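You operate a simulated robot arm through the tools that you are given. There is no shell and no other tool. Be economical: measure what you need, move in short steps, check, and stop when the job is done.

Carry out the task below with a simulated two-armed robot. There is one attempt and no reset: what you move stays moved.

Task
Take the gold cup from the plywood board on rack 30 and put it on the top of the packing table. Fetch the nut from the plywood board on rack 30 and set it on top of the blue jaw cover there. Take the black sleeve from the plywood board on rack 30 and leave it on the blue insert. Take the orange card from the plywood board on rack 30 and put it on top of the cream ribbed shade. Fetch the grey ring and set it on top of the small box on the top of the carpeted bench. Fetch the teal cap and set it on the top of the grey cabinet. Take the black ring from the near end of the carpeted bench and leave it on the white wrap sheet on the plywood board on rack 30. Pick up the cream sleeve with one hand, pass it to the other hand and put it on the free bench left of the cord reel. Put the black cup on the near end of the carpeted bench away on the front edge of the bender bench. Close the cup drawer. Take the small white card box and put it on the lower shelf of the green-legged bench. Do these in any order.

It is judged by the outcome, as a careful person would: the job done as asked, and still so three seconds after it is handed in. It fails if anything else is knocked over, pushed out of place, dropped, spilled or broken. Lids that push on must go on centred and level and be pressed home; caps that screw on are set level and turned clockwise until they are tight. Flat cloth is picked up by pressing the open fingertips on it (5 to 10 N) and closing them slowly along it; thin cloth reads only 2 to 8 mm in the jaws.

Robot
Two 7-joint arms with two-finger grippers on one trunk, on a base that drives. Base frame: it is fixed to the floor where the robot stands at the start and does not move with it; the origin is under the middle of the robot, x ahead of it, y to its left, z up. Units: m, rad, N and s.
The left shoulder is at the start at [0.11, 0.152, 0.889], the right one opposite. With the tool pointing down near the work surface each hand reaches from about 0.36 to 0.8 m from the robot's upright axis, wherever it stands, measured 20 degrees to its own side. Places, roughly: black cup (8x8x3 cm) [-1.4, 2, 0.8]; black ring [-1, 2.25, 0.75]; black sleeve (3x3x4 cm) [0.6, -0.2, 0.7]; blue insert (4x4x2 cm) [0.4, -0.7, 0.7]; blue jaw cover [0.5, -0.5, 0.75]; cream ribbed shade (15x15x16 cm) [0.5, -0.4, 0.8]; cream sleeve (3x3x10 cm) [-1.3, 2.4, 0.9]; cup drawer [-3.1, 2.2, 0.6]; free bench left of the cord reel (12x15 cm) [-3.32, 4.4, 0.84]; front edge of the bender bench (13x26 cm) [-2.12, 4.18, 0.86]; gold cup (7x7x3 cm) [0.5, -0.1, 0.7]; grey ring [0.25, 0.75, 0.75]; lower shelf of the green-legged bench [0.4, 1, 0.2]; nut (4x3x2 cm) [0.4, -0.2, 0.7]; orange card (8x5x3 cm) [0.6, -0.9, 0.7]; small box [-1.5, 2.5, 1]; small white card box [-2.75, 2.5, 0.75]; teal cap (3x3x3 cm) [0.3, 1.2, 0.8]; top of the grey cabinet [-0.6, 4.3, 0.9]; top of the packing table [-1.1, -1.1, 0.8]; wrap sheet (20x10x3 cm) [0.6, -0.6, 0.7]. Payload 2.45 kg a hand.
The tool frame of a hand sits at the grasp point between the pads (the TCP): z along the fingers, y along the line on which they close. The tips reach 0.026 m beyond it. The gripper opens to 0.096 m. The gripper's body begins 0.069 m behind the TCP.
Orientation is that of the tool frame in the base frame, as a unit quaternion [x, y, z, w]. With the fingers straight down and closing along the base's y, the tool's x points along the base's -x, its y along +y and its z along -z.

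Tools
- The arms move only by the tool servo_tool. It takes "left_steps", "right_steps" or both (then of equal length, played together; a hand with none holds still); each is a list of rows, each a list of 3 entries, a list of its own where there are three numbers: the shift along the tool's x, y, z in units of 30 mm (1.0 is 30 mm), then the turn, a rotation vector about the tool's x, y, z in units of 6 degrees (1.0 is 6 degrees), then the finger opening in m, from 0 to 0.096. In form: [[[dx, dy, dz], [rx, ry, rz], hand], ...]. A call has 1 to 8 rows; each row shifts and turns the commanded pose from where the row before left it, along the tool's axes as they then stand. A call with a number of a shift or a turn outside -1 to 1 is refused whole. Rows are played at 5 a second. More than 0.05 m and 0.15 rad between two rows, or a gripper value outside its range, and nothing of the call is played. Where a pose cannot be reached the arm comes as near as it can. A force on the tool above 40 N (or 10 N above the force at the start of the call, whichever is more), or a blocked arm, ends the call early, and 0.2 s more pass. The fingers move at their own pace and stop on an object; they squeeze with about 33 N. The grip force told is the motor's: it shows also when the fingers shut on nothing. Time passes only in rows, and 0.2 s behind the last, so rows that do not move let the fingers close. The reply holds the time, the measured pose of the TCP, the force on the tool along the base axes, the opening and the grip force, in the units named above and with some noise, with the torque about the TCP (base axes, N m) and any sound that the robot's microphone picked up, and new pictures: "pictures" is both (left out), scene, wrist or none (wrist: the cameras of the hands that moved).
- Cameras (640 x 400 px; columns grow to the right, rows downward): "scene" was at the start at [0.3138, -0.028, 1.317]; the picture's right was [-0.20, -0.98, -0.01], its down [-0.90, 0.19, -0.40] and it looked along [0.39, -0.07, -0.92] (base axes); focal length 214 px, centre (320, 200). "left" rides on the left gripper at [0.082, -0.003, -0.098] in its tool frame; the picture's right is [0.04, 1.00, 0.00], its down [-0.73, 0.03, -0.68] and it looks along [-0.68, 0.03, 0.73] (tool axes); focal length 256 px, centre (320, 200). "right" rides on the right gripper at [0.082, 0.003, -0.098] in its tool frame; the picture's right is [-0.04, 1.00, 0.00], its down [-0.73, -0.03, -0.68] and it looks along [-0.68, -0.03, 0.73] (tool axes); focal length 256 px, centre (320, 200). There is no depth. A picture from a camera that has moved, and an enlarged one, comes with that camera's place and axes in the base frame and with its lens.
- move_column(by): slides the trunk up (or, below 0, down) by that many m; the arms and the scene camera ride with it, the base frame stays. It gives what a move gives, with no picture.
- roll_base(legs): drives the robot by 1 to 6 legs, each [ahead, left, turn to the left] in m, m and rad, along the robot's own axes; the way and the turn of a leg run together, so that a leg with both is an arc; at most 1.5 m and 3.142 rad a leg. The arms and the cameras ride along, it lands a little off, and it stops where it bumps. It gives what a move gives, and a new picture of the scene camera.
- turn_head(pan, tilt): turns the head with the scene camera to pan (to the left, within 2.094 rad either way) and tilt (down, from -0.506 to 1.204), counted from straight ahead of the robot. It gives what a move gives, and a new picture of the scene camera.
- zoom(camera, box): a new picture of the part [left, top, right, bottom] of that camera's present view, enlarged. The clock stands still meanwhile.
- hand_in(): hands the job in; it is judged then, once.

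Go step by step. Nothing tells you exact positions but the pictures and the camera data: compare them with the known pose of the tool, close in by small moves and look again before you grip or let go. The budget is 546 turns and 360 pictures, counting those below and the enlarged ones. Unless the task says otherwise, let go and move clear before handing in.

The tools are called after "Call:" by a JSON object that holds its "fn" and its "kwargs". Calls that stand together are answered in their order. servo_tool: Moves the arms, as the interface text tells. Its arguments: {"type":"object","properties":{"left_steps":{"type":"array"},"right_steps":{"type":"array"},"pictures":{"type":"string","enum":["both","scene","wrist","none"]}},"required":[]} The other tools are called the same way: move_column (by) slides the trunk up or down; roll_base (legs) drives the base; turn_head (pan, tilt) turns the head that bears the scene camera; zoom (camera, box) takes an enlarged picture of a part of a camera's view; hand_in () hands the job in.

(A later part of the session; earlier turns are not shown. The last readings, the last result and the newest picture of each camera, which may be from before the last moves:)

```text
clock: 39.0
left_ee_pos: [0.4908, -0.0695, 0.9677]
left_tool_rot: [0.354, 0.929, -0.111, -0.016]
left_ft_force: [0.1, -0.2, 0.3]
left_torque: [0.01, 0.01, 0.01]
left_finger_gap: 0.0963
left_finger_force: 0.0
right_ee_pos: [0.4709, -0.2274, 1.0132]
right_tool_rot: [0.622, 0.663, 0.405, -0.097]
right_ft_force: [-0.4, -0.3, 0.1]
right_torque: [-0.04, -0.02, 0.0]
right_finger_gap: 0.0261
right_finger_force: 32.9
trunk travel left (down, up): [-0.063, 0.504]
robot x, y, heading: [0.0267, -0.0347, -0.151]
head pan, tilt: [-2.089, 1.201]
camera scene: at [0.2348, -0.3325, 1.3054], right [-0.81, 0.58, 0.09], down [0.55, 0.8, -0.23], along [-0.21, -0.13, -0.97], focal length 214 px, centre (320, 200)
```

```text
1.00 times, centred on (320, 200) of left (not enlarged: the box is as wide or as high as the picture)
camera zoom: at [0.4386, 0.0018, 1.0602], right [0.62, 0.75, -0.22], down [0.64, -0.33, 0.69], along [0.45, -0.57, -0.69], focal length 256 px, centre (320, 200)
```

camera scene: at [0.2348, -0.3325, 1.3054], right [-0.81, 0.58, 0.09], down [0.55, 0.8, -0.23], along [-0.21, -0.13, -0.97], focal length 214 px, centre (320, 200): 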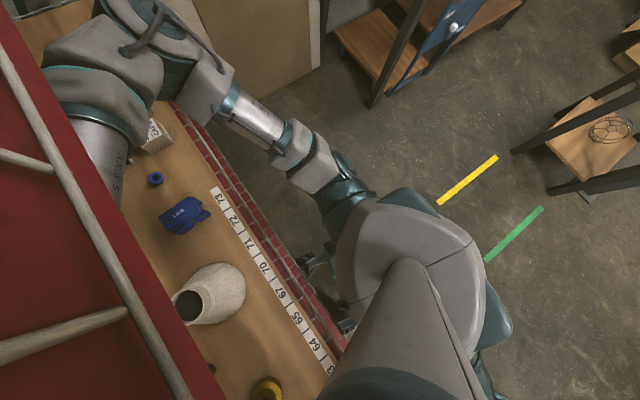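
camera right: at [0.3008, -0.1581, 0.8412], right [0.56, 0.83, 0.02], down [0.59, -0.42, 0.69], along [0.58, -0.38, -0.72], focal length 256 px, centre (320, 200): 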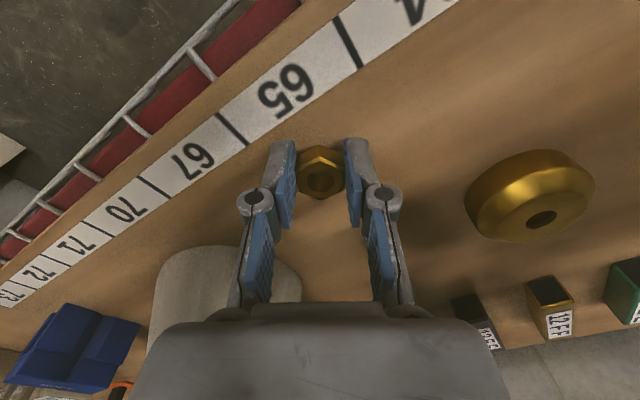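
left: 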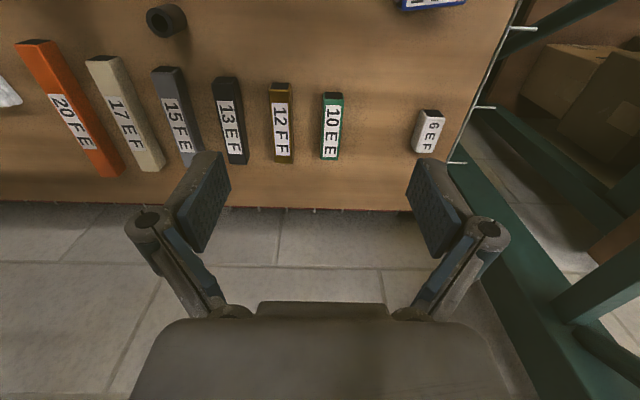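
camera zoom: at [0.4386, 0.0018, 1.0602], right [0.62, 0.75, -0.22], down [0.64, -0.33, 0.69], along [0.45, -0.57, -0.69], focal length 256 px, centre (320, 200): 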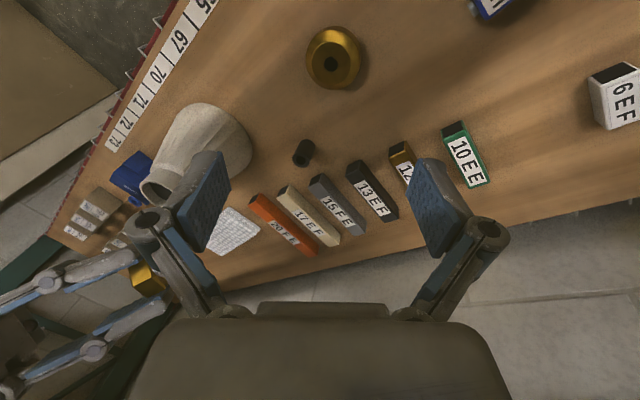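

The body leans right over a base that stayed put, so I'll try driving the base to the right to bring it back under the trunk.

Call:
{"fn": "roll_base", "kwargs": {"legs": [[0, -0.1, 0]]}}

```text
clock: 39.7
left_ee_pos: [0.3985, -0.0781, 0.9399]
left_tool_rot: [0.592, 0.777, -0.208, -0.044]
left_ft_force: [0.2, -0.1, -0.4]
left_torque: [-0.02, -0.03, 0.01]
left_finger_gap: 0.0961
left_finger_force: 0.1
right_ee_pos: [0.555, -0.2917, 1.0906]
right_tool_rot: [0.718, 0.456, 0.512, -0.123]
right_ft_force: [-2.7, -2.7, 6.9]
right_torque: [-0.25, 0.32, 0.03]
right_finger_gap: 0.0259
right_finger_force: 32.6
trunk travel left (down, up): [-0.063, 0.504]
robot x, y, heading: [0.0278, -0.039, -0.177]
head pan, tilt: [-2.089, 1.201]
stopped in leg 1: the robot was blocked; the commanded pose is now the measured one
camera scene: at [0.2343, -0.3476, 1.3018], right [-0.8, 0.59, 0.1], down [0.56, 0.79, -0.23], along [-0.21, -0.13, -0.97], focal length 214 px, centre (320, 200)
```

scene: 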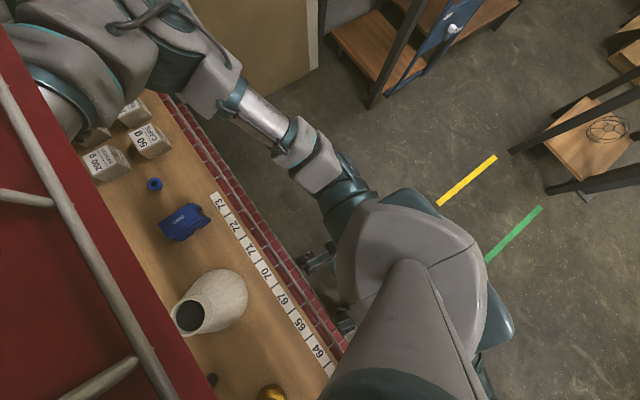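

The body hardly moved but both hands swung clockwise about their wrists. I'll command both hands with the opposite turn, and the right one back and down, to see if I can counter the drift.

Call:
{"fn": "servo_tool", "kwargs": {"left_steps": [[[-0.29, 0.9, -0.31], [-0.18, -0.37, -0.9], 0.096], [[-0.29, 0.9, -0.31], [-0.18, -0.37, -0.9], 0.096]], "right_steps": [[[-0.63, -0.75, -0.12], [0.85, 0.29, -0.45], 0.0], [[-0.63, -0.75, -0.12], [0.85, 0.29, -0.45], 0.0]], "pictures": "none"}}

```text
clock: 40.0
left_ee_pos: [0.3719, -0.0676, 0.9372]
left_tool_rot: [0.671, 0.696, -0.249, -0.058]
left_ft_force: [-0.3, 0.3, 0.3]
left_torque: [0.01, 0.02, -0.01]
left_finger_gap: 0.0961
left_finger_force: 0.0
right_ee_pos: [0.6006, -0.3582, 1.1047]
right_tool_rot: [0.767, 0.363, 0.524, -0.073]
right_ft_force: [34.0, 61.0, -117.4]
right_torque: [-7.09, -1.13, -2.63]
right_finger_gap: 0.026
right_finger_force: 33.0
trunk travel left (down, up): [-0.063, 0.504]
robot x, y, heading: [0.0224, -0.0489, -0.197]
head pan, tilt: [-2.089, 1.201]
stopped in row 1 (left hand): the arm was blocked; the commanded pose is now the measured one
```

The right hand now presses on something above. I'll look at both arms before any further command.

Call:
{"fn": "turn_head", "kwargs": {"pan": 0.7, "tilt": 0.9}}

Call:
{"fn": "turn_head", "kwargs": {"pan": -0.5, "tilt": 0.9}}

Call:
{"fn": "zoom", "kwargs": {"camera": "left", "box": [0, 0, 640, 400]}}

Call:
{"fn": "zoom", "kwargs": {"camera": "right", "box": [0, 0, 640, 400]}}

```text
clock: 42.5
left_ee_pos: [0.3849, -0.0688, 0.9242]
left_tool_rot: [0.652, 0.717, -0.239, -0.064]
left_ft_force: [-0.2, -0.2, 0.1]
left_torque: [0.02, 0.05, -0.01]
left_finger_gap: 0.0962
left_finger_force: 0.0
right_ee_pos: [0.5906, -0.3769, 1.1039]
right_tool_rot: [0.77, 0.346, 0.529, -0.086]
right_ft_force: [31.0, 18.6, -59.9]
right_torque: [-1.55, 1.3, -0.36]
right_finger_gap: 0.0263
right_finger_force: 33.2
trunk travel left (down, up): [-0.063, 0.504]
robot x, y, heading: [0.0266, -0.0539, -0.25]
head pan, tilt: [0.7, 0.901]
camera scene: at [0.3002, -0.3971, 1.3122], right [-0.91, -0.42, -0.07], down [-0.33, 0.8, -0.5], along [0.27, -0.43, -0.86], focal length 214 px, centre (320, 200)
```

scene: 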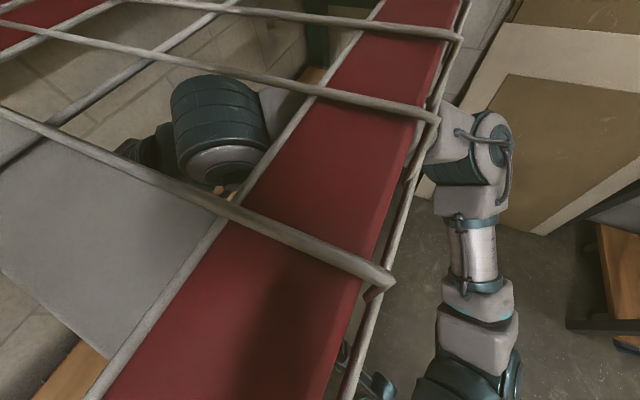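

```text
clock: 43.9
left_ee_pos: [0.3861, -0.0702, 0.9248]
left_tool_rot: [0.652, 0.717, -0.238, -0.063]
left_ft_force: [0.6, -0.7, -0.1]
left_torque: [0.02, 0.01, 0.02]
left_finger_gap: 0.0959
left_finger_force: 0.1
right_ee_pos: [0.5902, -0.3778, 1.1044]
right_tool_rot: [0.77, 0.346, 0.529, -0.086]
right_ft_force: [23.9, 32.1, -66.8]
right_torque: [-3.22, 0.11, -1.1]
right_finger_gap: 0.0261
right_finger_force: 33.3
trunk travel left (down, up): [-0.063, 0.504]
robot x, y, heading: [0.0278, -0.0556, -0.247]
head pan, tilt: [-0.499, 0.901]
camera scene: at [0.3066, -0.3949, 1.3124], right [-0.86, -0.5, -0.09], down [-0.4, 0.77, -0.51], along [0.32, -0.4, -0.86], focal length 214 px, centre (320, 200)
```

scene: 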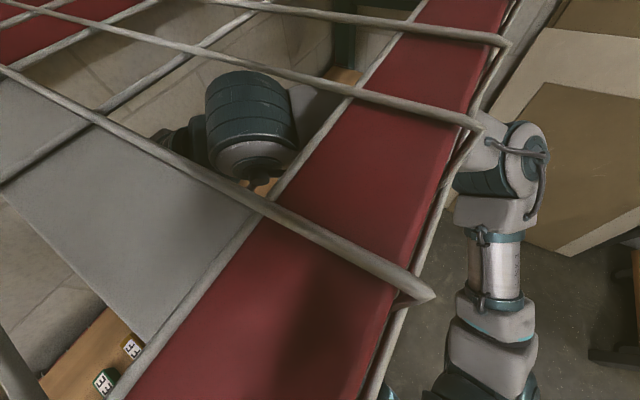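

```text
1.00 times, centred on (320, 200) of left (not enlarged: the box is as wide or as high as the picture)
camera zoom: at [0.4105, 0.0334, 0.9953], right [0.9, 0.07, -0.43], down [0.4, -0.53, 0.74], along [-0.18, -0.84, -0.51], focal length 256 px, centre (320, 200)
```

zoom: 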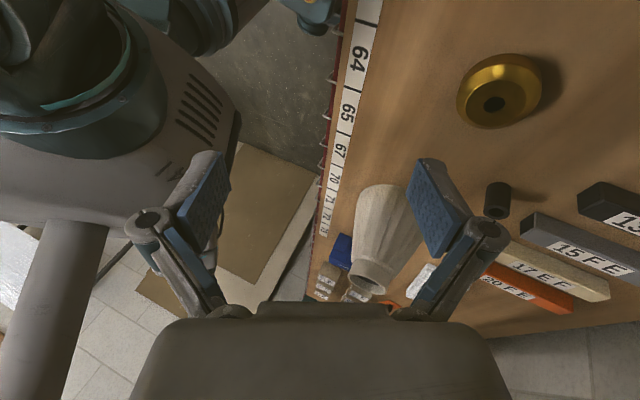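

```text
1.00 times, centred on (320, 200) of right (not enlarged: the box is as wide or as high as the picture)
camera zoom: at [0.5339, -0.3926, 1.2191], right [0.62, -0.76, 0.2], down [-0.68, -0.64, -0.36], along [0.4, 0.09, -0.91], focal length 256 px, centre (320, 200)
```

zoom: 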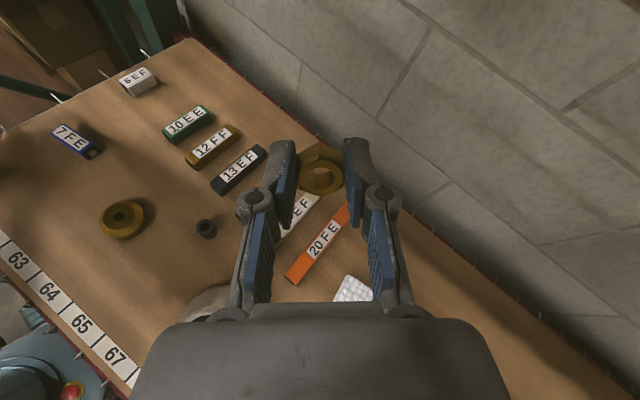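

The head itself now seems stuck against the deck wires, since the pan did not change the view. I'll raise the gaze to lift the head clear, then look left.

Call:
{"fn": "turn_head", "kwargs": {"pan": -0.8, "tilt": 0.1}}

Call:
{"fn": "turn_head", "kwargs": {"pan": 0.8, "tilt": 0.2}}

```text
clock: 45.0
left_ee_pos: [0.3852, -0.0696, 0.9257]
left_tool_rot: [0.653, 0.716, -0.239, -0.063]
left_ft_force: [0.5, -0.8, -0.2]
left_torque: [0.0, 0.01, 0.02]
left_finger_gap: 0.0961
left_finger_force: 0.1
right_ee_pos: [0.5909, -0.3789, 1.1043]
right_tool_rot: [0.77, 0.347, 0.529, -0.086]
right_ft_force: [-35.2, -3.8, -85.4]
right_torque: [2.16, -9.23, -0.47]
right_finger_gap: 0.026
right_finger_force: 32.9
trunk travel left (down, up): [-0.063, 0.504]
robot x, y, heading: [0.027, -0.0566, -0.244]
head pan, tilt: [-0.799, 0.099]
camera scene: at [0.3147, -0.4199, 1.3802], right [-0.86, -0.5, -0.08], down [-0.05, 0.24, -0.97], along [0.51, -0.83, -0.23], focal length 214 px, centre (320, 200)
```

scene: 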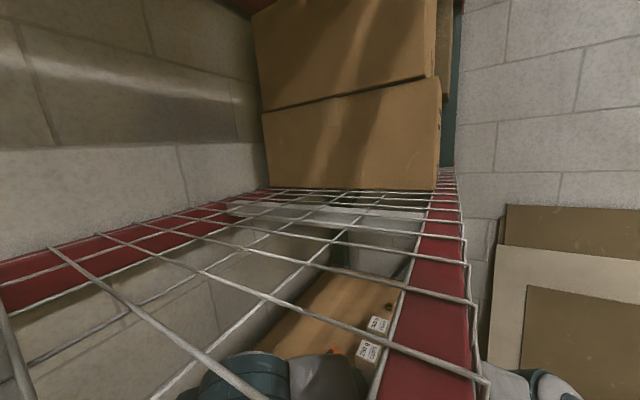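

```text
clock: 46.7
left_ee_pos: [0.385, -0.0711, 0.9259]
left_tool_rot: [0.653, 0.716, -0.238, -0.064]
left_ft_force: [0.6, -0.3, -0.3]
left_torque: [0.01, 0.0, 0.01]
left_finger_gap: 0.0959
left_finger_force: 0.2
right_ee_pos: [0.5893, -0.3791, 1.1045]
right_tool_rot: [0.77, 0.347, 0.529, -0.085]
right_ft_force: [24.0, 30.9, -65.3]
right_torque: [-3.23, 0.03, -1.12]
right_finger_gap: 0.0261
right_finger_force: 32.9
trunk travel left (down, up): [-0.063, 0.504]
robot x, y, heading: [0.0252, -0.0556, -0.245]
head pan, tilt: [0.799, 0.201]
camera scene: at [0.3274, -0.4131, 1.3717], right [-0.77, -0.63, -0.11], down [-0.12, 0.31, -0.94], along [0.63, -0.71, -0.32], focal length 214 px, centre (320, 200)
```

scene: 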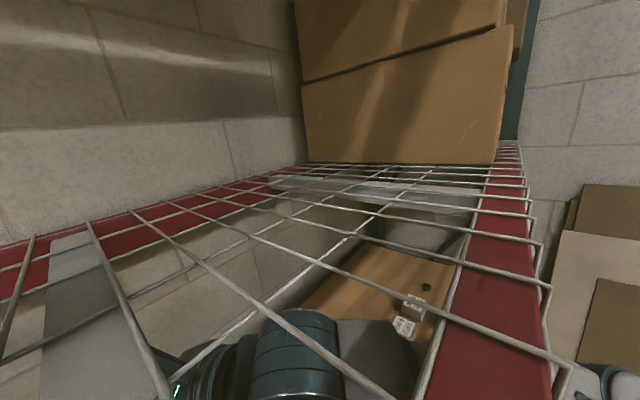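

The head is held from panning left. I'll try retreating both hands together along natural directions: left back and down out of the rack, right back and down.

Call:
{"fn": "servo_tool", "kwargs": {"left_steps": [[[0.29, -0.62, 0.99], [0, 0, 0], 0.096], [[0.29, -0.62, 0.99], [0, 0, 0], 0.096], [[0.29, -0.62, 0.99], [0, 0, 0], 0.096]], "right_steps": [[[-0.99, -0.61, -0.03], [0, 0, 0], 0.0], [[-0.99, -0.61, -0.03], [0, 0, 0], 0.0], [[-0.99, -0.61, -0.03], [0, 0, 0], 0.0]], "pictures": "wrist"}}

```text
clock: 47.0
left_ee_pos: [0.347, -0.0652, 0.9137]
left_tool_rot: [0.724, 0.632, -0.257, -0.102]
left_ft_force: [-0.3, 0.2, 0.3]
left_torque: [0.03, 0.0, -0.01]
left_finger_gap: 0.0959
left_finger_force: 0.1
right_ee_pos: [0.6095, -0.4568, 1.1042]
right_tool_rot: [0.815, 0.229, 0.532, -0.036]
right_ft_force: [0.3, 0.9, 0.9]
right_torque: [-0.07, 0.1, -0.02]
right_finger_gap: 0.0259
right_finger_force: 32.9
trunk travel left (down, up): [-0.063, 0.504]
robot x, y, heading: [0.0291, -0.0641, -0.305]
head pan, tilt: [0.799, 0.201]
stopped in row 1 (left hand): the arm was blocked; the commanded pose is now the measured one
camera right: at [0.5539, -0.4619, 1.2189], right [0.4, -0.91, 0.15], down [-0.83, -0.42, -0.36], along [0.39, 0.02, -0.92], focal length 256 px, centre (320, 200)
camera left: at [0.3994, 0.0328, 0.9779], right [0.87, -0.14, -0.48], down [0.31, -0.59, 0.74], along [-0.39, -0.79, -0.47], focal length 256 px, centre (320, 200)
```

right: 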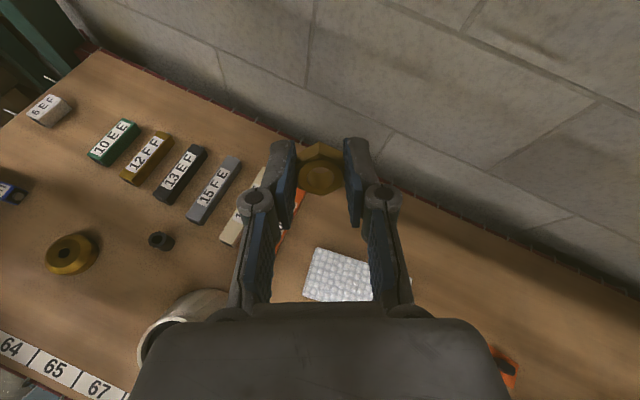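
left: 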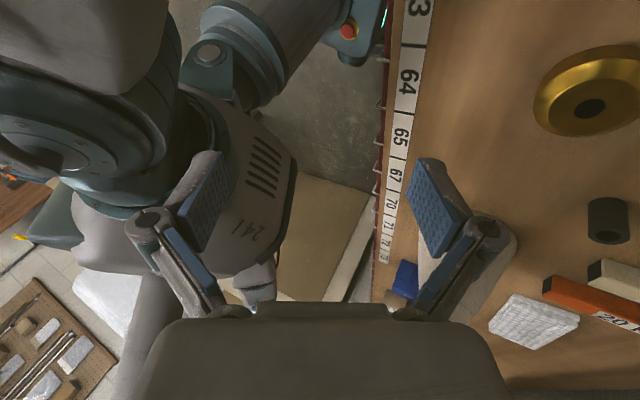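

The left forearm passes tight beside the green upright, and a leftward push there would produce exactly this lean and turn. I'll move the left hand to the right to take the forearm off the upright.

Call:
{"fn": "servo_tool", "kwargs": {"left_steps": [[[-1, 0.19, 0.18], [0, 0, 0], 0.096], [[-1, 0.19, 0.18], [0, 0, 0], 0.096]], "pictures": "none"}}

Call:
{"fn": "turn_head", "kwargs": {"pan": 0.9, "tilt": 0.5}}

```text
clock: 47.3
left_ee_pos: [0.3248, -0.0488, 0.9059]
left_tool_rot: [0.775, 0.553, -0.273, -0.138]
left_ft_force: [2.8, -2.2, 3.9]
left_torque: [0.16, 0.14, -0.05]
left_finger_gap: 0.0966
left_finger_force: 0.0
right_ee_pos: [0.6118, -0.5106, 1.0849]
right_tool_rot: [0.852, 0.136, 0.505, -0.007]
right_ft_force: [0.4, 0.6, -0.2]
right_torque: [-0.05, 0.0, -0.02]
right_finger_gap: 0.0259
right_finger_force: 33.2
trunk travel left (down, up): [-0.063, 0.504]
robot x, y, heading: [0.0247, -0.0786, -0.348]
head pan, tilt: [0.799, 0.201]
stopped in row 1 (left hand): the arm was blocked; the commanded pose is now the measured one
```

```text
clock: 48.1
left_ee_pos: [0.3256, -0.0548, 0.9015]
left_tool_rot: [0.77, 0.561, -0.274, -0.136]
left_ft_force: [2.5, -1.8, -1.1]
left_torque: [-0.03, 0.09, -0.01]
left_finger_gap: 0.0964
left_finger_force: 0.0
right_ee_pos: [0.6072, -0.5076, 1.0791]
right_tool_rot: [0.855, 0.143, 0.498, -0.009]
right_ft_force: [-1.1, -0.2, -2.1]
right_torque: [0.07, -0.11, 0.03]
right_finger_gap: 0.0259
right_finger_force: 32.8
trunk travel left (down, up): [-0.063, 0.504]
robot x, y, heading: [0.027, -0.0871, -0.365]
head pan, tilt: [0.901, 0.499]
camera scene: at [0.3506, -0.3227, 1.3615], right [0.44, -0.89, -0.13], down [-0.43, -0.09, -0.9], along [0.79, 0.45, -0.42], focal length 214 px, centre (320, 200)
```

scene: 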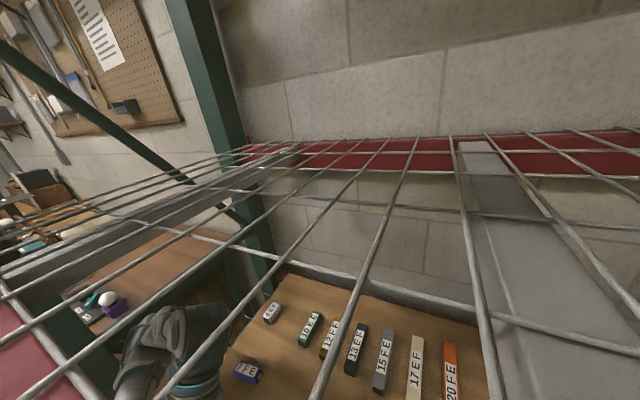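

Call:
{"fn": "turn_head", "kwargs": {"pan": 1.6, "tilt": 0.9}}

Call:
{"fn": "turn_head", "kwargs": {"pan": 2.09, "tilt": 1.1}}

```text
clock: 49.2
left_ee_pos: [0.3263, -0.0558, 0.901]
left_tool_rot: [0.77, 0.561, -0.274, -0.137]
left_ft_force: [0.7, -1.1, 0.0]
left_torque: [0.04, -0.01, -0.01]
left_finger_gap: 0.0964
left_finger_force: 0.0
right_ee_pos: [0.6031, -0.5064, 1.0793]
right_tool_rot: [0.853, 0.147, 0.5, -0.009]
right_ft_force: [0.2, 1.1, 0.9]
right_torque: [-0.06, 0.06, -0.03]
right_finger_gap: 0.0259
right_finger_force: 32.4
trunk travel left (down, up): [-0.063, 0.504]
robot x, y, heading: [0.0281, -0.0837, -0.365]
head pan, tilt: [1.6, 0.901]
camera scene: at [0.326, -0.3114, 1.3271], right [0.65, -0.75, -0.11], down [-0.6, -0.42, -0.69], along [0.47, 0.51, -0.72], focal length 214 px, centre (320, 200)
```

scene: 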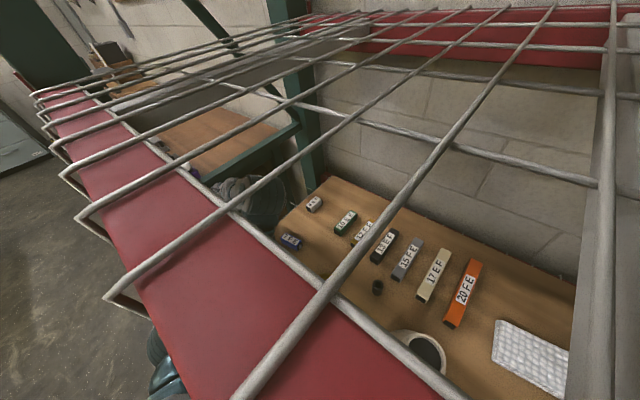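

```text
clock: 50.1
left_ee_pos: [0.3242, -0.0557, 0.9012]
left_tool_rot: [0.769, 0.562, -0.273, -0.137]
left_ft_force: [1.2, -1.1, 1.8]
left_torque: [0.04, 0.04, 0.03]
left_finger_gap: 0.0965
left_finger_force: 0.0
right_ee_pos: [0.6027, -0.507, 1.0791]
right_tool_rot: [0.853, 0.146, 0.501, -0.008]
right_ft_force: [0.5, -0.5, 0.0]
right_torque: [-0.02, 0.06, 0.0]
right_finger_gap: 0.0259
right_finger_force: 33.0
trunk travel left (down, up): [-0.063, 0.504]
robot x, y, heading: [0.0286, -0.0818, -0.363]
head pan, tilt: [2.089, 1.1]
camera scene: at [0.3129, -0.3146, 1.3123], right [0.71, -0.7, -0.1], down [-0.63, -0.56, -0.54], along [0.32, 0.45, -0.84], focal length 214 px, centre (320, 200)
```

scene: 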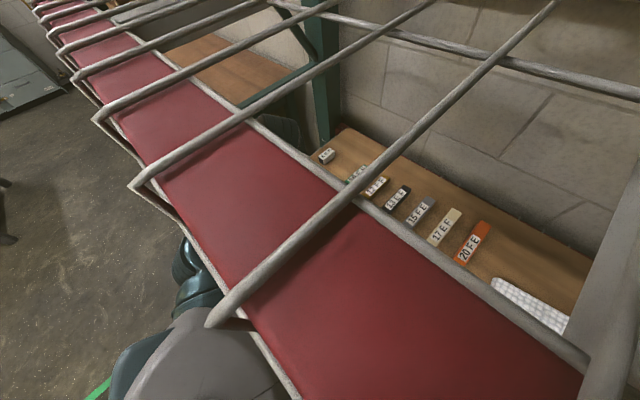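

The head is again limited by the wires, but the left hand is nearly out of the rack. I'll keep withdrawing the left and lower the right.

Call:
{"fn": "servo_tool", "kwargs": {"left_steps": [[[-0.17, -0.68, 0.74], [0, 0, 0], 0.096], [[-0.17, -0.68, 0.74], [0, 0, 0], 0.096]], "right_steps": [[[-0.99, -0.21, 0.24], [0, 0, 0], 0.0], [[-0.99, -0.21, 0.24], [0, 0, 0], 0.0]], "pictures": "none"}}

Call:
{"fn": "servo_tool", "kwargs": {"left_steps": [[[-0.17, -0.68, 0.74], [0, 0, 0], 0.096], [[-0.17, -0.68, 0.74], [0, 0, 0], 0.096]], "right_steps": [[[-0.99, -0.21, 0.24], [0, 0, 0], 0.0], [[-0.99, -0.21, 0.24], [0, 0, 0], 0.0]], "pictures": "wrist"}}

```text
clock: 50.5
left_ee_pos: [0.3002, -0.0335, 0.8952]
left_tool_rot: [0.816, 0.466, -0.276, -0.2]
left_ft_force: [30.2, 3.4, 19.2]
left_torque: [0.29, 1.87, -0.79]
left_finger_gap: 0.0864
left_finger_force: 0.0
right_ee_pos: [0.5797, -0.547, 1.0597]
right_tool_rot: [0.879, 0.056, 0.473, 0.031]
right_ft_force: [-0.6, -0.3, 0.0]
right_torque: [0.01, -0.03, 0.03]
right_finger_gap: 0.026
right_finger_force: 33.1
trunk travel left (down, up): [-0.063, 0.504]
robot x, y, heading: [0.018, -0.0836, -0.421]
head pan, tilt: [2.089, 1.1]
stopped in row 1 (left hand): the arm was blocked; the commanded pose is now the measured one
```

```text
clock: 50.8
left_ee_pos: [0.313, -0.0046, 0.889]
left_tool_rot: [0.855, 0.397, -0.239, -0.233]
left_ft_force: [57.9, 10.6, 60.1]
left_torque: [0.53, 3.28, -2.13]
left_finger_gap: 0.0852
left_finger_force: 0.0
left hand out of reach, approached as far as the arm can: row 1
right_ee_pos: [0.5329, -0.5798, 1.031]
right_tool_rot: [0.895, -0.044, 0.429, 0.111]
right_ft_force: [-13.5, 0.4, -1.2]
right_torque: [-0.01, -0.88, 0.3]
right_finger_gap: 0.0261
right_finger_force: 33.1
trunk travel left (down, up): [-0.063, 0.504]
robot x, y, heading: [0.008, -0.0691, -0.465]
head pan, tilt: [2.089, 1.1]
stopped in row 1 (left hand): the arm was blocked; the commanded pose is now the measured one
camera right: at [0.5088, -0.5583, 1.155], right [-0.2, -0.97, 0.13], down [-0.97, 0.18, -0.16], along [0.13, -0.16, -0.98], focal length 256 px, centre (320, 200)
camera left: at [0.4168, 0.0419, 0.9484], right [0.59, -0.54, -0.6], down [0.0, -0.74, 0.68], along [-0.81, -0.4, -0.43], focal length 256 px, centre (320, 200)
```

right: 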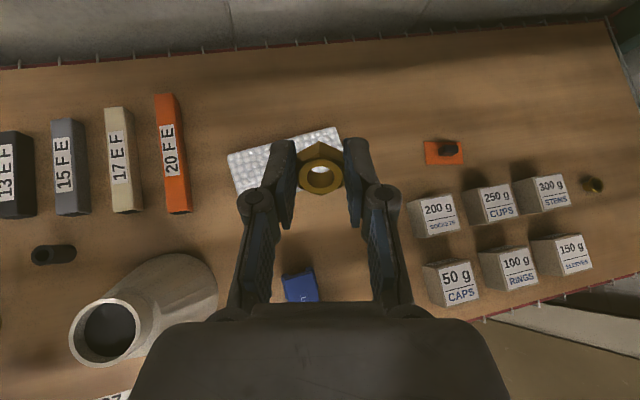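
left: 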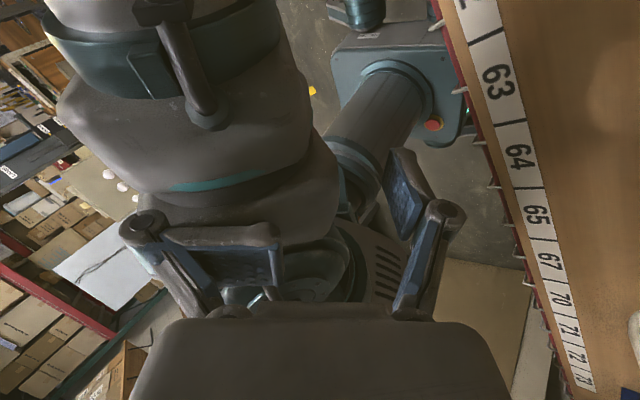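

The left hand now presses on my own body, while the right hand has begun to follow commands out of the rack. I'll back the left off along its contact force and continue the right back and down.

Call:
{"fn": "servo_tool", "kwargs": {"left_steps": [[[0.32, -0.07, -0.94], [0, 0, 0], 0.096], [[0.32, -0.07, -0.94], [0, 0, 0], 0.096]], "right_steps": [[[-0.98, 0, -0.1], [0, 0, 0], 0.0], [[-0.98, 0, -0.1], [0, 0, 0], 0.0]], "pictures": "none"}}

Call:
{"fn": "turn_head", "kwargs": {"pan": 0.5, "tilt": 0.3}}

```text
clock: 51.1
left_ee_pos: [0.3097, -0.003, 0.8718]
left_tool_rot: [0.841, 0.397, -0.292, -0.224]
left_ft_force: [42.6, 4.0, 35.5]
left_torque: [0.64, 2.45, -1.08]
left_finger_gap: 0.0854
left_finger_force: 0.1
left hand out of reach, approached as far as the arm can: row 1
right_ee_pos: [0.4727, -0.6202, 1.0085]
right_tool_rot: [0.901, -0.157, 0.356, 0.192]
right_ft_force: [-1.0, -1.6, -1.7]
right_torque: [0.02, -0.05, 0.1]
right_finger_gap: 0.0262
right_finger_force: 33.0
trunk travel left (down, up): [-0.063, 0.504]
robot x, y, heading: [-0.0073, -0.0656, -0.473]
head pan, tilt: [2.089, 1.1]
stopped in row 1 (left hand): the force on the tool passed its limit at 108 N (the readings are from after the stop); the commanded pose is now the measured one
```

```text
clock: 52.8
left_ee_pos: [0.3091, -0.0035, 0.8723]
left_tool_rot: [0.843, 0.394, -0.295, -0.217]
left_ft_force: [36.5, -9.0, 51.4]
left_torque: [1.88, 2.31, -0.9]
left_finger_gap: 0.0852
left_finger_force: 0.1
right_ee_pos: [0.4721, -0.6209, 1.0102]
right_tool_rot: [0.9, -0.151, 0.354, 0.204]
right_ft_force: [-0.2, 0.1, 0.1]
right_torque: [-0.01, 0.04, -0.03]
right_finger_gap: 0.026
right_finger_force: 32.9
trunk travel left (down, up): [-0.063, 0.504]
robot x, y, heading: [-0.0029, -0.0752, -0.466]
head pan, tilt: [0.499, 0.3]
camera scene: at [0.365, -0.3723, 1.3556], right [0.05, -0.99, -0.14], down [-0.33, 0.12, -0.94], along [0.94, 0.09, -0.32], focal length 214 px, centre (320, 200)
```

scene: 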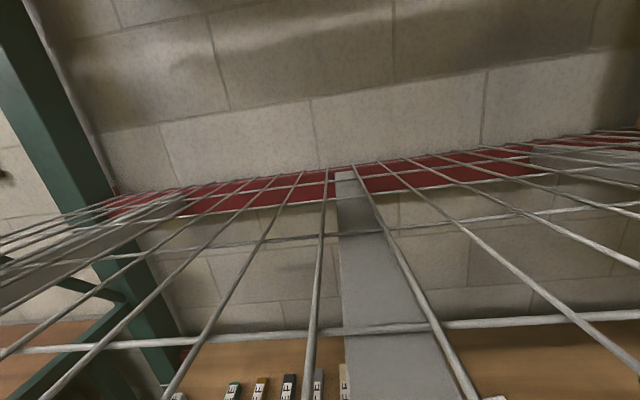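

Both hands are now almost out of the rack and below the beam, so I'll try backing the base straight away from it.

Call:
{"fn": "roll_base", "kwargs": {"legs": [[-0.27, -0.14, 0]]}}

```text
clock: 53.5
left_ee_pos: [0.3196, -0.012, 0.8603]
left_tool_rot: [0.77, 0.483, -0.361, -0.207]
left_ft_force: [36.9, -12.0, 27.8]
left_torque: [1.47, 2.36, -0.96]
left_finger_gap: 0.0852
left_finger_force: 0.1
right_ee_pos: [0.3195, -0.6063, 1.0174]
right_tool_rot: [0.869, -0.331, 0.257, 0.264]
right_ft_force: [4.8, -36.8, -45.8]
right_torque: [0.07, -0.41, 0.36]
right_finger_gap: 0.0259
right_finger_force: 32.6
trunk travel left (down, up): [-0.063, 0.504]
robot x, y, heading: [-0.0112, -0.0471, -0.538]
head pan, tilt: [0.499, 0.3]
stopped in leg 1: the robot was blocked; the commanded pose is now the measured one
camera scene: at [0.3653, -0.3924, 1.3535], right [-0.04, -0.99, -0.16], down [-0.34, 0.16, -0.93], along [0.94, 0.02, -0.34], focal length 214 px, centre (320, 200)
```

scene: 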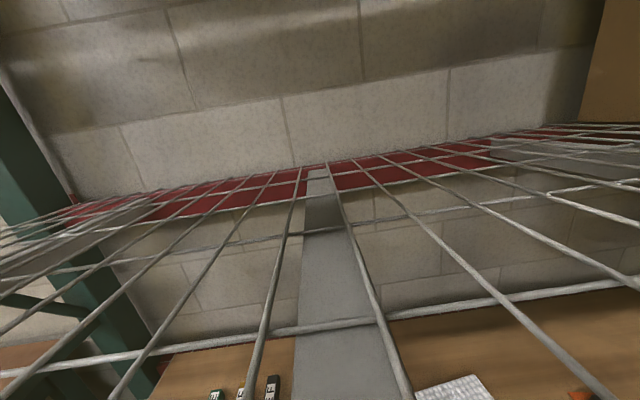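

Call:
{"fn": "zoom", "kwargs": {"camera": "right", "box": [0, 0, 640, 400]}}

Call:
{"fn": "zoom", "kwargs": {"camera": "left", "box": [0, 0, 640, 400]}}

Call:
{"fn": "turn_head", "kwargs": {"pan": -0.9, "tilt": 0.7}}

```text
1.00 times, centred on (320, 200) of right (not enlarged: the box is as wide or as high as the picture)
camera zoom: at [0.343, -0.5818, 1.1415], right [-0.74, -0.62, 0.26], down [-0.64, 0.77, 0.03], along [-0.22, -0.15, -0.96], focal length 256 px, centre (320, 200)
```

zoom: 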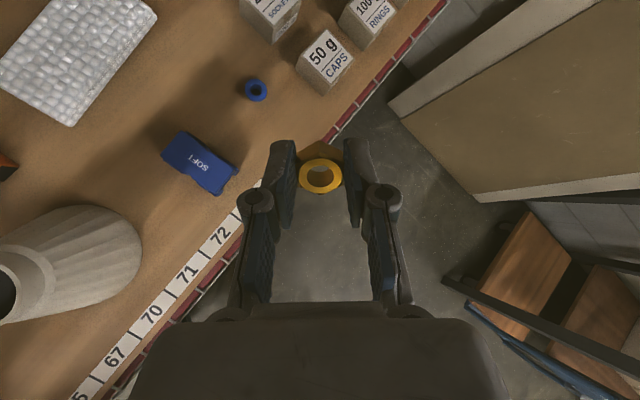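

```text
1.00 times, centred on (320, 200) of left (not enlarged: the box is as wide or as high as the picture)
camera zoom: at [0.4142, 0.0654, 0.8987], right [0.61, -0.41, -0.68], down [0.33, -0.65, 0.68], along [-0.72, -0.64, -0.26], focal length 256 px, centre (320, 200)
```

zoom: 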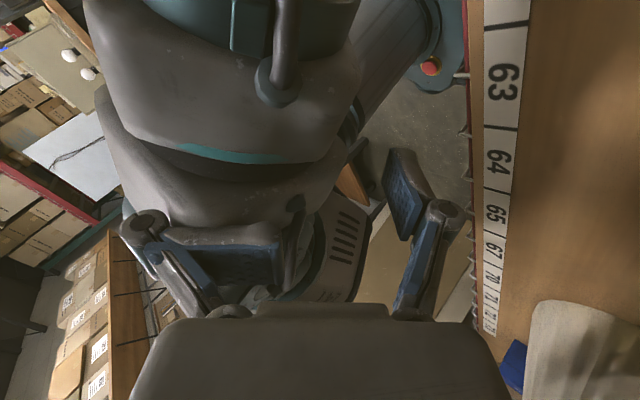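

```text
clock: 55.0
left_ee_pos: [0.3198, -0.0125, 0.86]
left_tool_rot: [0.77, 0.482, -0.362, -0.209]
left_ft_force: [29.3, -1.3, 30.5]
left_torque: [0.72, 1.67, -0.69]
left_finger_gap: 0.0852
left_finger_force: 0.0
right_ee_pos: [0.3206, -0.5849, 1.0337]
right_tool_rot: [0.872, -0.303, 0.281, 0.261]
right_ft_force: [6.9, -46.6, -85.8]
right_torque: [5.57, 2.92, -1.13]
right_finger_gap: 0.0261
right_finger_force: 32.7
trunk travel left (down, up): [-0.063, 0.504]
robot x, y, heading: [-0.0121, -0.0583, -0.538]
head pan, tilt: [-0.901, 0.7]
camera scene: at [0.2831, -0.4621, 1.3141], right [-0.99, -0.15, 0.02], down [-0.13, 0.74, -0.66], along [0.08, -0.66, -0.75], focal length 214 px, centre (320, 200)
```

scene: 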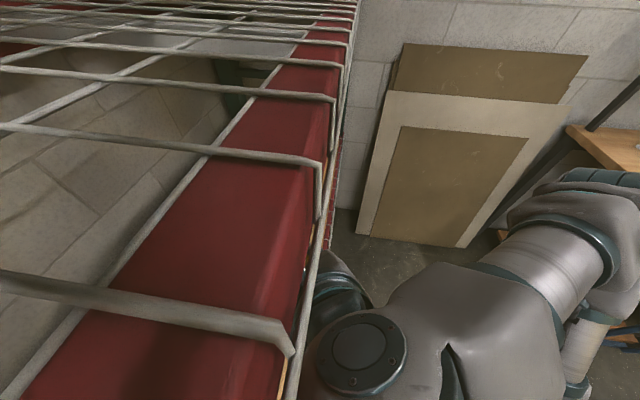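

The right arm is nearly clear of the deck. I'll ease the right hand along its contact force (down, out and back) and pull the left hand back along its fingers, off my body.

Call:
{"fn": "servo_tool", "kwargs": {"left_steps": [[[0, 0, -1], [0, 0, 0], 0.096], [[0, 0, -1], [0, 0, 0], 0.096], [[0, 0, -1], [0, 0, 0], 0.096]], "right_steps": [[[-0.73, 0.41, 0.48], [0, 0, 0], 0.0], [[-0.73, 0.41, 0.48], [0, 0, 0], 0.0], [[-0.73, 0.41, 0.48], [0, 0, 0], 0.0]], "pictures": "none"}}

```text
clock: 55.3
left_ee_pos: [0.3307, -0.0125, 0.8655]
left_tool_rot: [0.728, 0.54, -0.36, -0.219]
left_ft_force: [28.5, -8.2, 24.6]
left_torque: [0.92, 1.65, -0.45]
left_finger_gap: 0.0853
left_finger_force: 0.2
right_ee_pos: [0.238, -0.5373, 1.0851]
right_tool_rot: [0.83, -0.367, 0.322, 0.269]
right_ft_force: [0.8, -0.9, -2.3]
right_torque: [-0.09, -0.01, -0.01]
right_finger_gap: 0.026
right_finger_force: 33.0
trunk travel left (down, up): [-0.063, 0.504]
robot x, y, heading: [-0.0095, -0.0453, -0.596]
head pan, tilt: [-0.901, 0.7]
stopped in row 1 (left hand): the force on the tool passed its limit at 105 N (the readings are from after the stop); the commanded pose is now the measured one
```

Call:
{"fn": "servo_tool", "kwargs": {"left_steps": [[[0, 0, -0.6], [0, 0, 0], 0.096], [[0, 0, -0.6], [0, 0, 0], 0.096], [[0, 0, -0.6], [0, 0, 0], 0.096]], "pictures": "none"}}

Call:
{"fn": "turn_head", "kwargs": {"pan": -0.3, "tilt": 0.5}}

```text
clock: 55.5
left_ee_pos: [0.3435, -0.016, 0.8629]
left_tool_rot: [0.675, 0.603, -0.351, -0.239]
left_ft_force: [41.9, -16.7, 21.2]
left_torque: [1.23, 2.96, -0.66]
left_finger_gap: 0.0858
left_finger_force: 0.2
right_ee_pos: [0.1625, -0.4876, 1.1196]
right_tool_rot: [0.785, -0.44, 0.354, 0.256]
right_ft_force: [7.1, -4.0, -3.5]
right_torque: [0.01, 0.23, -0.25]
right_finger_gap: 0.0262
right_finger_force: 33.2
trunk travel left (down, up): [-0.063, 0.504]
robot x, y, heading: [-0.009, -0.0251, -0.649]
head pan, tilt: [-0.901, 0.7]
stopped in row 1 (left hand): the force on the tool passed its limit at 63 N (the readings are from after the stop); the commanded pose is now the measured one
```

```text
clock: 56.5
left_ee_pos: [0.3426, -0.0165, 0.8595]
left_tool_rot: [0.678, 0.6, -0.346, -0.246]
left_ft_force: [27.5, -0.6, 27.7]
left_torque: [0.35, 1.76, -0.31]
left_finger_gap: 0.086
left_finger_force: 0.0
right_ee_pos: [0.1591, -0.4915, 1.1131]
right_tool_rot: [0.784, -0.437, 0.352, 0.264]
right_ft_force: [0.2, -0.7, -0.2]
right_torque: [0.04, -0.03, 0.03]
right_finger_gap: 0.0263
right_finger_force: 32.7
trunk travel left (down, up): [-0.063, 0.504]
robot x, y, heading: [-0.0082, -0.0226, -0.648]
head pan, tilt: [-0.3, 0.499]
camera scene: at [0.3238, -0.4761, 1.3225], right [-0.82, -0.56, -0.05], down [-0.32, 0.53, -0.78], along [0.47, -0.63, -0.62], focal length 214 px, centre (320, 200)
```

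scene: 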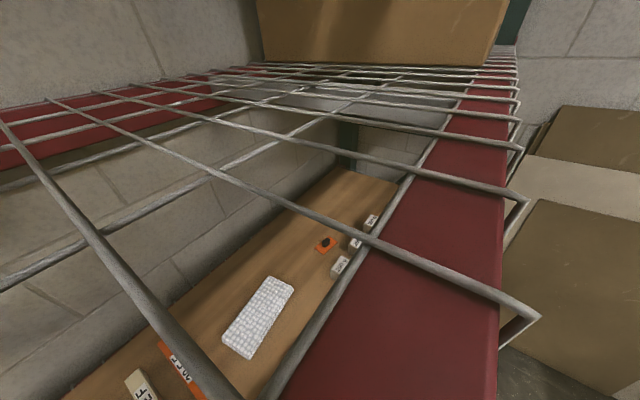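

Call:
{"fn": "zoom", "kwargs": {"camera": "left", "box": [0, 0, 640, 400]}}

Call:
{"fn": "turn_head", "kwargs": {"pan": -1.6, "tilt": 0.6}}

Call:
{"fn": "turn_head", "kwargs": {"pan": 0.9, "tilt": 0.9}}

```text
1.00 times, centred on (320, 200) of left (not enlarged: the box is as wide or as high as the picture)
camera zoom: at [0.4183, 0.0715, 0.911], right [0.64, -0.12, -0.76], down [0.51, -0.67, 0.54], along [-0.57, -0.73, -0.37], focal length 256 px, centre (320, 200)
```

zoom: 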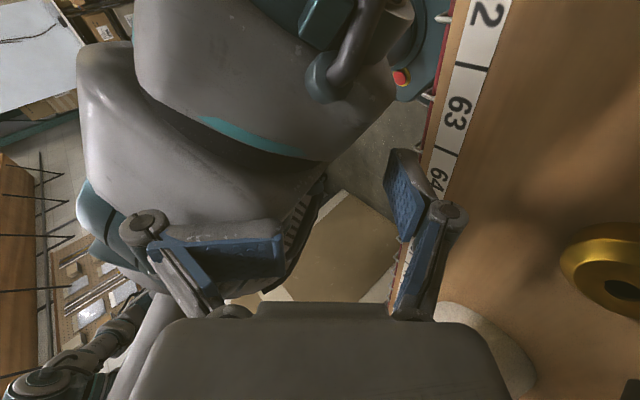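

```text
clock: 58.0
left_ee_pos: [0.3428, -0.0166, 0.862]
left_tool_rot: [0.678, 0.599, -0.35, -0.244]
left_ft_force: [27.7, -2.1, 22.2]
left_torque: [0.29, 1.64, -0.32]
left_finger_gap: 0.0856
left_finger_force: 0.0
right_ee_pos: [0.159, -0.4879, 1.1164]
right_tool_rot: [0.783, -0.434, 0.354, 0.27]
right_ft_force: [-0.1, 0.2, -0.6]
right_torque: [0.02, -0.01, 0.01]
right_finger_gap: 0.026
right_finger_force: 33.2
trunk travel left (down, up): [-0.063, 0.504]
robot x, y, heading: [-0.007, -0.0281, -0.644]
head pan, tilt: [-1.6, 0.6]
camera scene: at [0.218, -0.4661, 1.3254], right [-0.79, 0.6, 0.15], down [0.3, 0.58, -0.76], along [-0.54, -0.56, -0.63], focal length 214 px, centre (320, 200)
```

scene: 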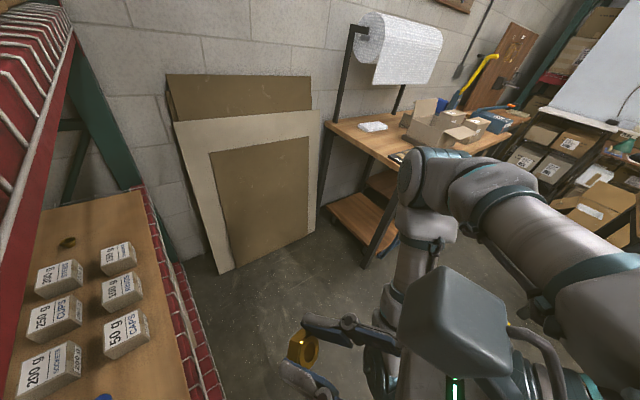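

```text
clock: 60.3
left_ee_pos: [0.3416, -0.0171, 0.8587]
left_tool_rot: [0.678, 0.6, -0.346, -0.247]
left_ft_force: [29.6, 0.0, 24.6]
left_torque: [0.26, 1.81, -0.3]
left_finger_gap: 0.086
left_finger_force: 0.0
right_ee_pos: [0.1599, -0.491, 1.1131]
right_tool_rot: [0.784, -0.439, 0.351, 0.263]
right_ft_force: [0.2, -0.5, -0.3]
right_torque: [-0.01, 0.01, 0.0]
right_finger_gap: 0.0262
right_finger_force: 32.7
trunk travel left (down, up): [-0.063, 0.504]
robot x, y, heading: [-0.0095, -0.0259, -0.648]
head pan, tilt: [0.901, 0.901]
camera scene: at [0.344, -0.3803, 1.3024], right [0.22, -0.96, -0.18], down [-0.8, -0.08, -0.6], along [0.56, 0.27, -0.78], focal length 214 px, centre (320, 200)
```

scene: 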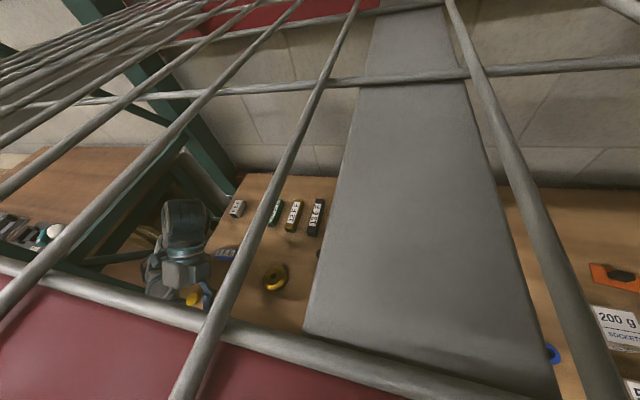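

The right arm is out of the rack and free, still holding the nut. The left hand is folded back against my chest; I'll retract it along its fingers while turning the tips forward and down.

Call:
{"fn": "servo_tool", "kwargs": {"left_steps": [[[0, 0, -1], [-1, 0.16, 0.08], 0.096], [[0, 0, -1], [-1, 0.16, 0.08], 0.096], [[0, 0, -1], [-1, 0.16, 0.08], 0.096]], "pictures": "none"}}

Call:
{"fn": "servo_tool", "kwargs": {"left_steps": [[[0, 0, -1], [-1, 0.16, 0.08], 0.096], [[0, 0, -1], [-1, 0.16, 0.08], 0.096], [[0, 0, -1], [-1, 0.16, 0.08], 0.096]], "pictures": "none"}}

```text
clock: 60.5
left_ee_pos: [0.3554, -0.0177, 0.8599]
left_tool_rot: [0.624, 0.651, -0.342, -0.262]
left_ft_force: [35.3, -16.8, 13.2]
left_torque: [1.07, 2.66, -0.55]
left_finger_gap: 0.0863
left_finger_force: 0.1
right_ee_pos: [0.0899, -0.4146, 1.1602]
right_tool_rot: [0.742, -0.5, 0.402, 0.195]
right_ft_force: [4.1, -1.9, -2.9]
right_torque: [-0.08, 0.06, -0.14]
right_finger_gap: 0.0261
right_finger_force: 33.0
trunk travel left (down, up): [-0.063, 0.504]
robot x, y, heading: [-0.0166, -0.0033, -0.722]
head pan, tilt: [0.901, 0.901]
stopped in row 1 (left hand): the force on the tool passed its limit at 77 N (the readings are from after the stop); the commanded pose is now the measured one
```

```text
clock: 60.9
left_ee_pos: [0.3631, -0.0112, 0.8614]
left_tool_rot: [0.636, 0.673, -0.328, -0.185]
left_ft_force: [25.0, 15.2, 15.5]
left_torque: [-0.64, 1.62, -0.4]
left_finger_gap: 0.0859
left_finger_force: 0.1
right_ee_pos: [0.0117, -0.2984, 1.1803]
right_tool_rot: [0.713, -0.517, 0.456, 0.128]
right_ft_force: [-0.7, 0.4, -0.6]
right_torque: [-0.02, -0.02, -0.01]
right_finger_gap: 0.0262
right_finger_force: 33.4
trunk travel left (down, up): [-0.063, 0.504]
robot x, y, heading: [-0.0231, 0.0213, -0.822]
head pan, tilt: [0.901, 0.901]
stopped in row 1 (left hand): the force on the tool passed its limit at 58 N (the readings are from after the stop); the commanded pose is now the measured one
```

The base is turning but both contacts are easing. With the right arm out, I'll try again to drive the base straight away from the rack.

Call:
{"fn": "roll_base", "kwargs": {"legs": [[-0.2, -0.22, 0]]}}

```text
clock: 61.6
left_ee_pos: [0.3434, 0.0088, 0.8816]
left_tool_rot: [0.578, 0.757, -0.305, -0.009]
left_ft_force: [8.8, -3.8, 12.5]
left_torque: [0.36, 0.43, -0.14]
left_finger_gap: 0.0867
left_finger_force: 0.0
right_ee_pos: [-0.1676, -0.0952, 1.1411]
right_tool_rot: [0.724, -0.418, 0.549, 0.002]
right_ft_force: [0.5, 1.4, -0.1]
right_torque: [-0.01, 0.06, -0.08]
right_finger_gap: 0.026
right_finger_force: 33.1
trunk travel left (down, up): [-0.063, 0.504]
robot x, y, heading: [-0.0304, 0.0117, -0.855]
head pan, tilt: [0.901, 0.901]
stopped in leg 1: the robot was blocked; the commanded pose is now the measured one
camera scene: at [0.2779, -0.3469, 1.3152], right [0.04, -0.99, -0.13], down [-0.81, 0.04, -0.58], along [0.58, 0.13, -0.8], focal length 214 px, centre (320, 200)
```

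scene: 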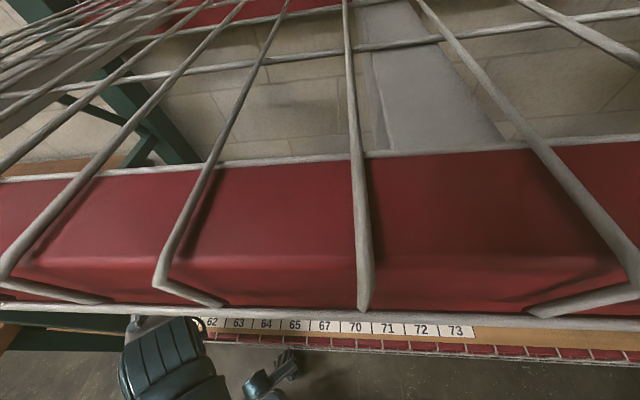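

The left-hand force is dropping and the head is coming off the deck. I'll keep backing away.

Call:
{"fn": "roll_base", "kwargs": {"legs": [[-0.2, -0.22, 0]]}}

```text
clock: 62.3
left_ee_pos: [0.3299, 0.0506, 0.9386]
left_tool_rot: [0.583, 0.687, -0.404, 0.156]
left_ft_force: [0.2, -0.2, 0.5]
left_torque: [0.04, 0.01, -0.01]
left_finger_gap: 0.0972
left_finger_force: 0.1
right_ee_pos: [-0.3053, 0.0368, 1.0837]
right_tool_rot: [0.661, -0.322, 0.675, -0.067]
right_ft_force: [-0.2, -1.5, 0.3]
right_torque: [0.0, 0.05, 0.07]
right_finger_gap: 0.0262
right_finger_force: 33.0
trunk travel left (down, up): [-0.063, 0.504]
robot x, y, heading: [-0.0293, 0.0253, -0.929]
head pan, tilt: [0.901, 0.901]
stopped in leg 1: the robot was blocked; the commanded pose is now the measured one
camera scene: at [0.2052, -0.3333, 1.311], right [-0.02, -0.99, -0.12], down [-0.79, 0.09, -0.61], along [0.62, 0.08, -0.78], focal length 214 px, centre (320, 200)
```

scene: 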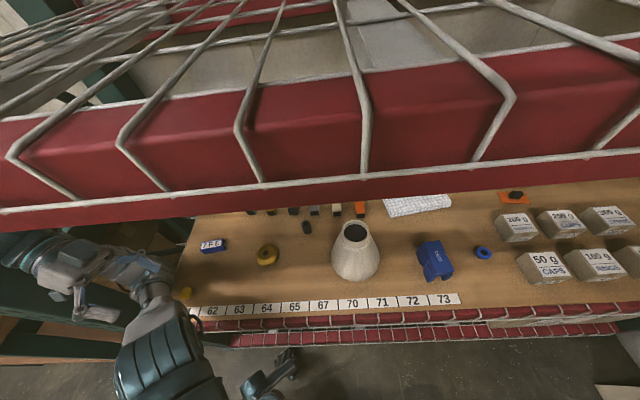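

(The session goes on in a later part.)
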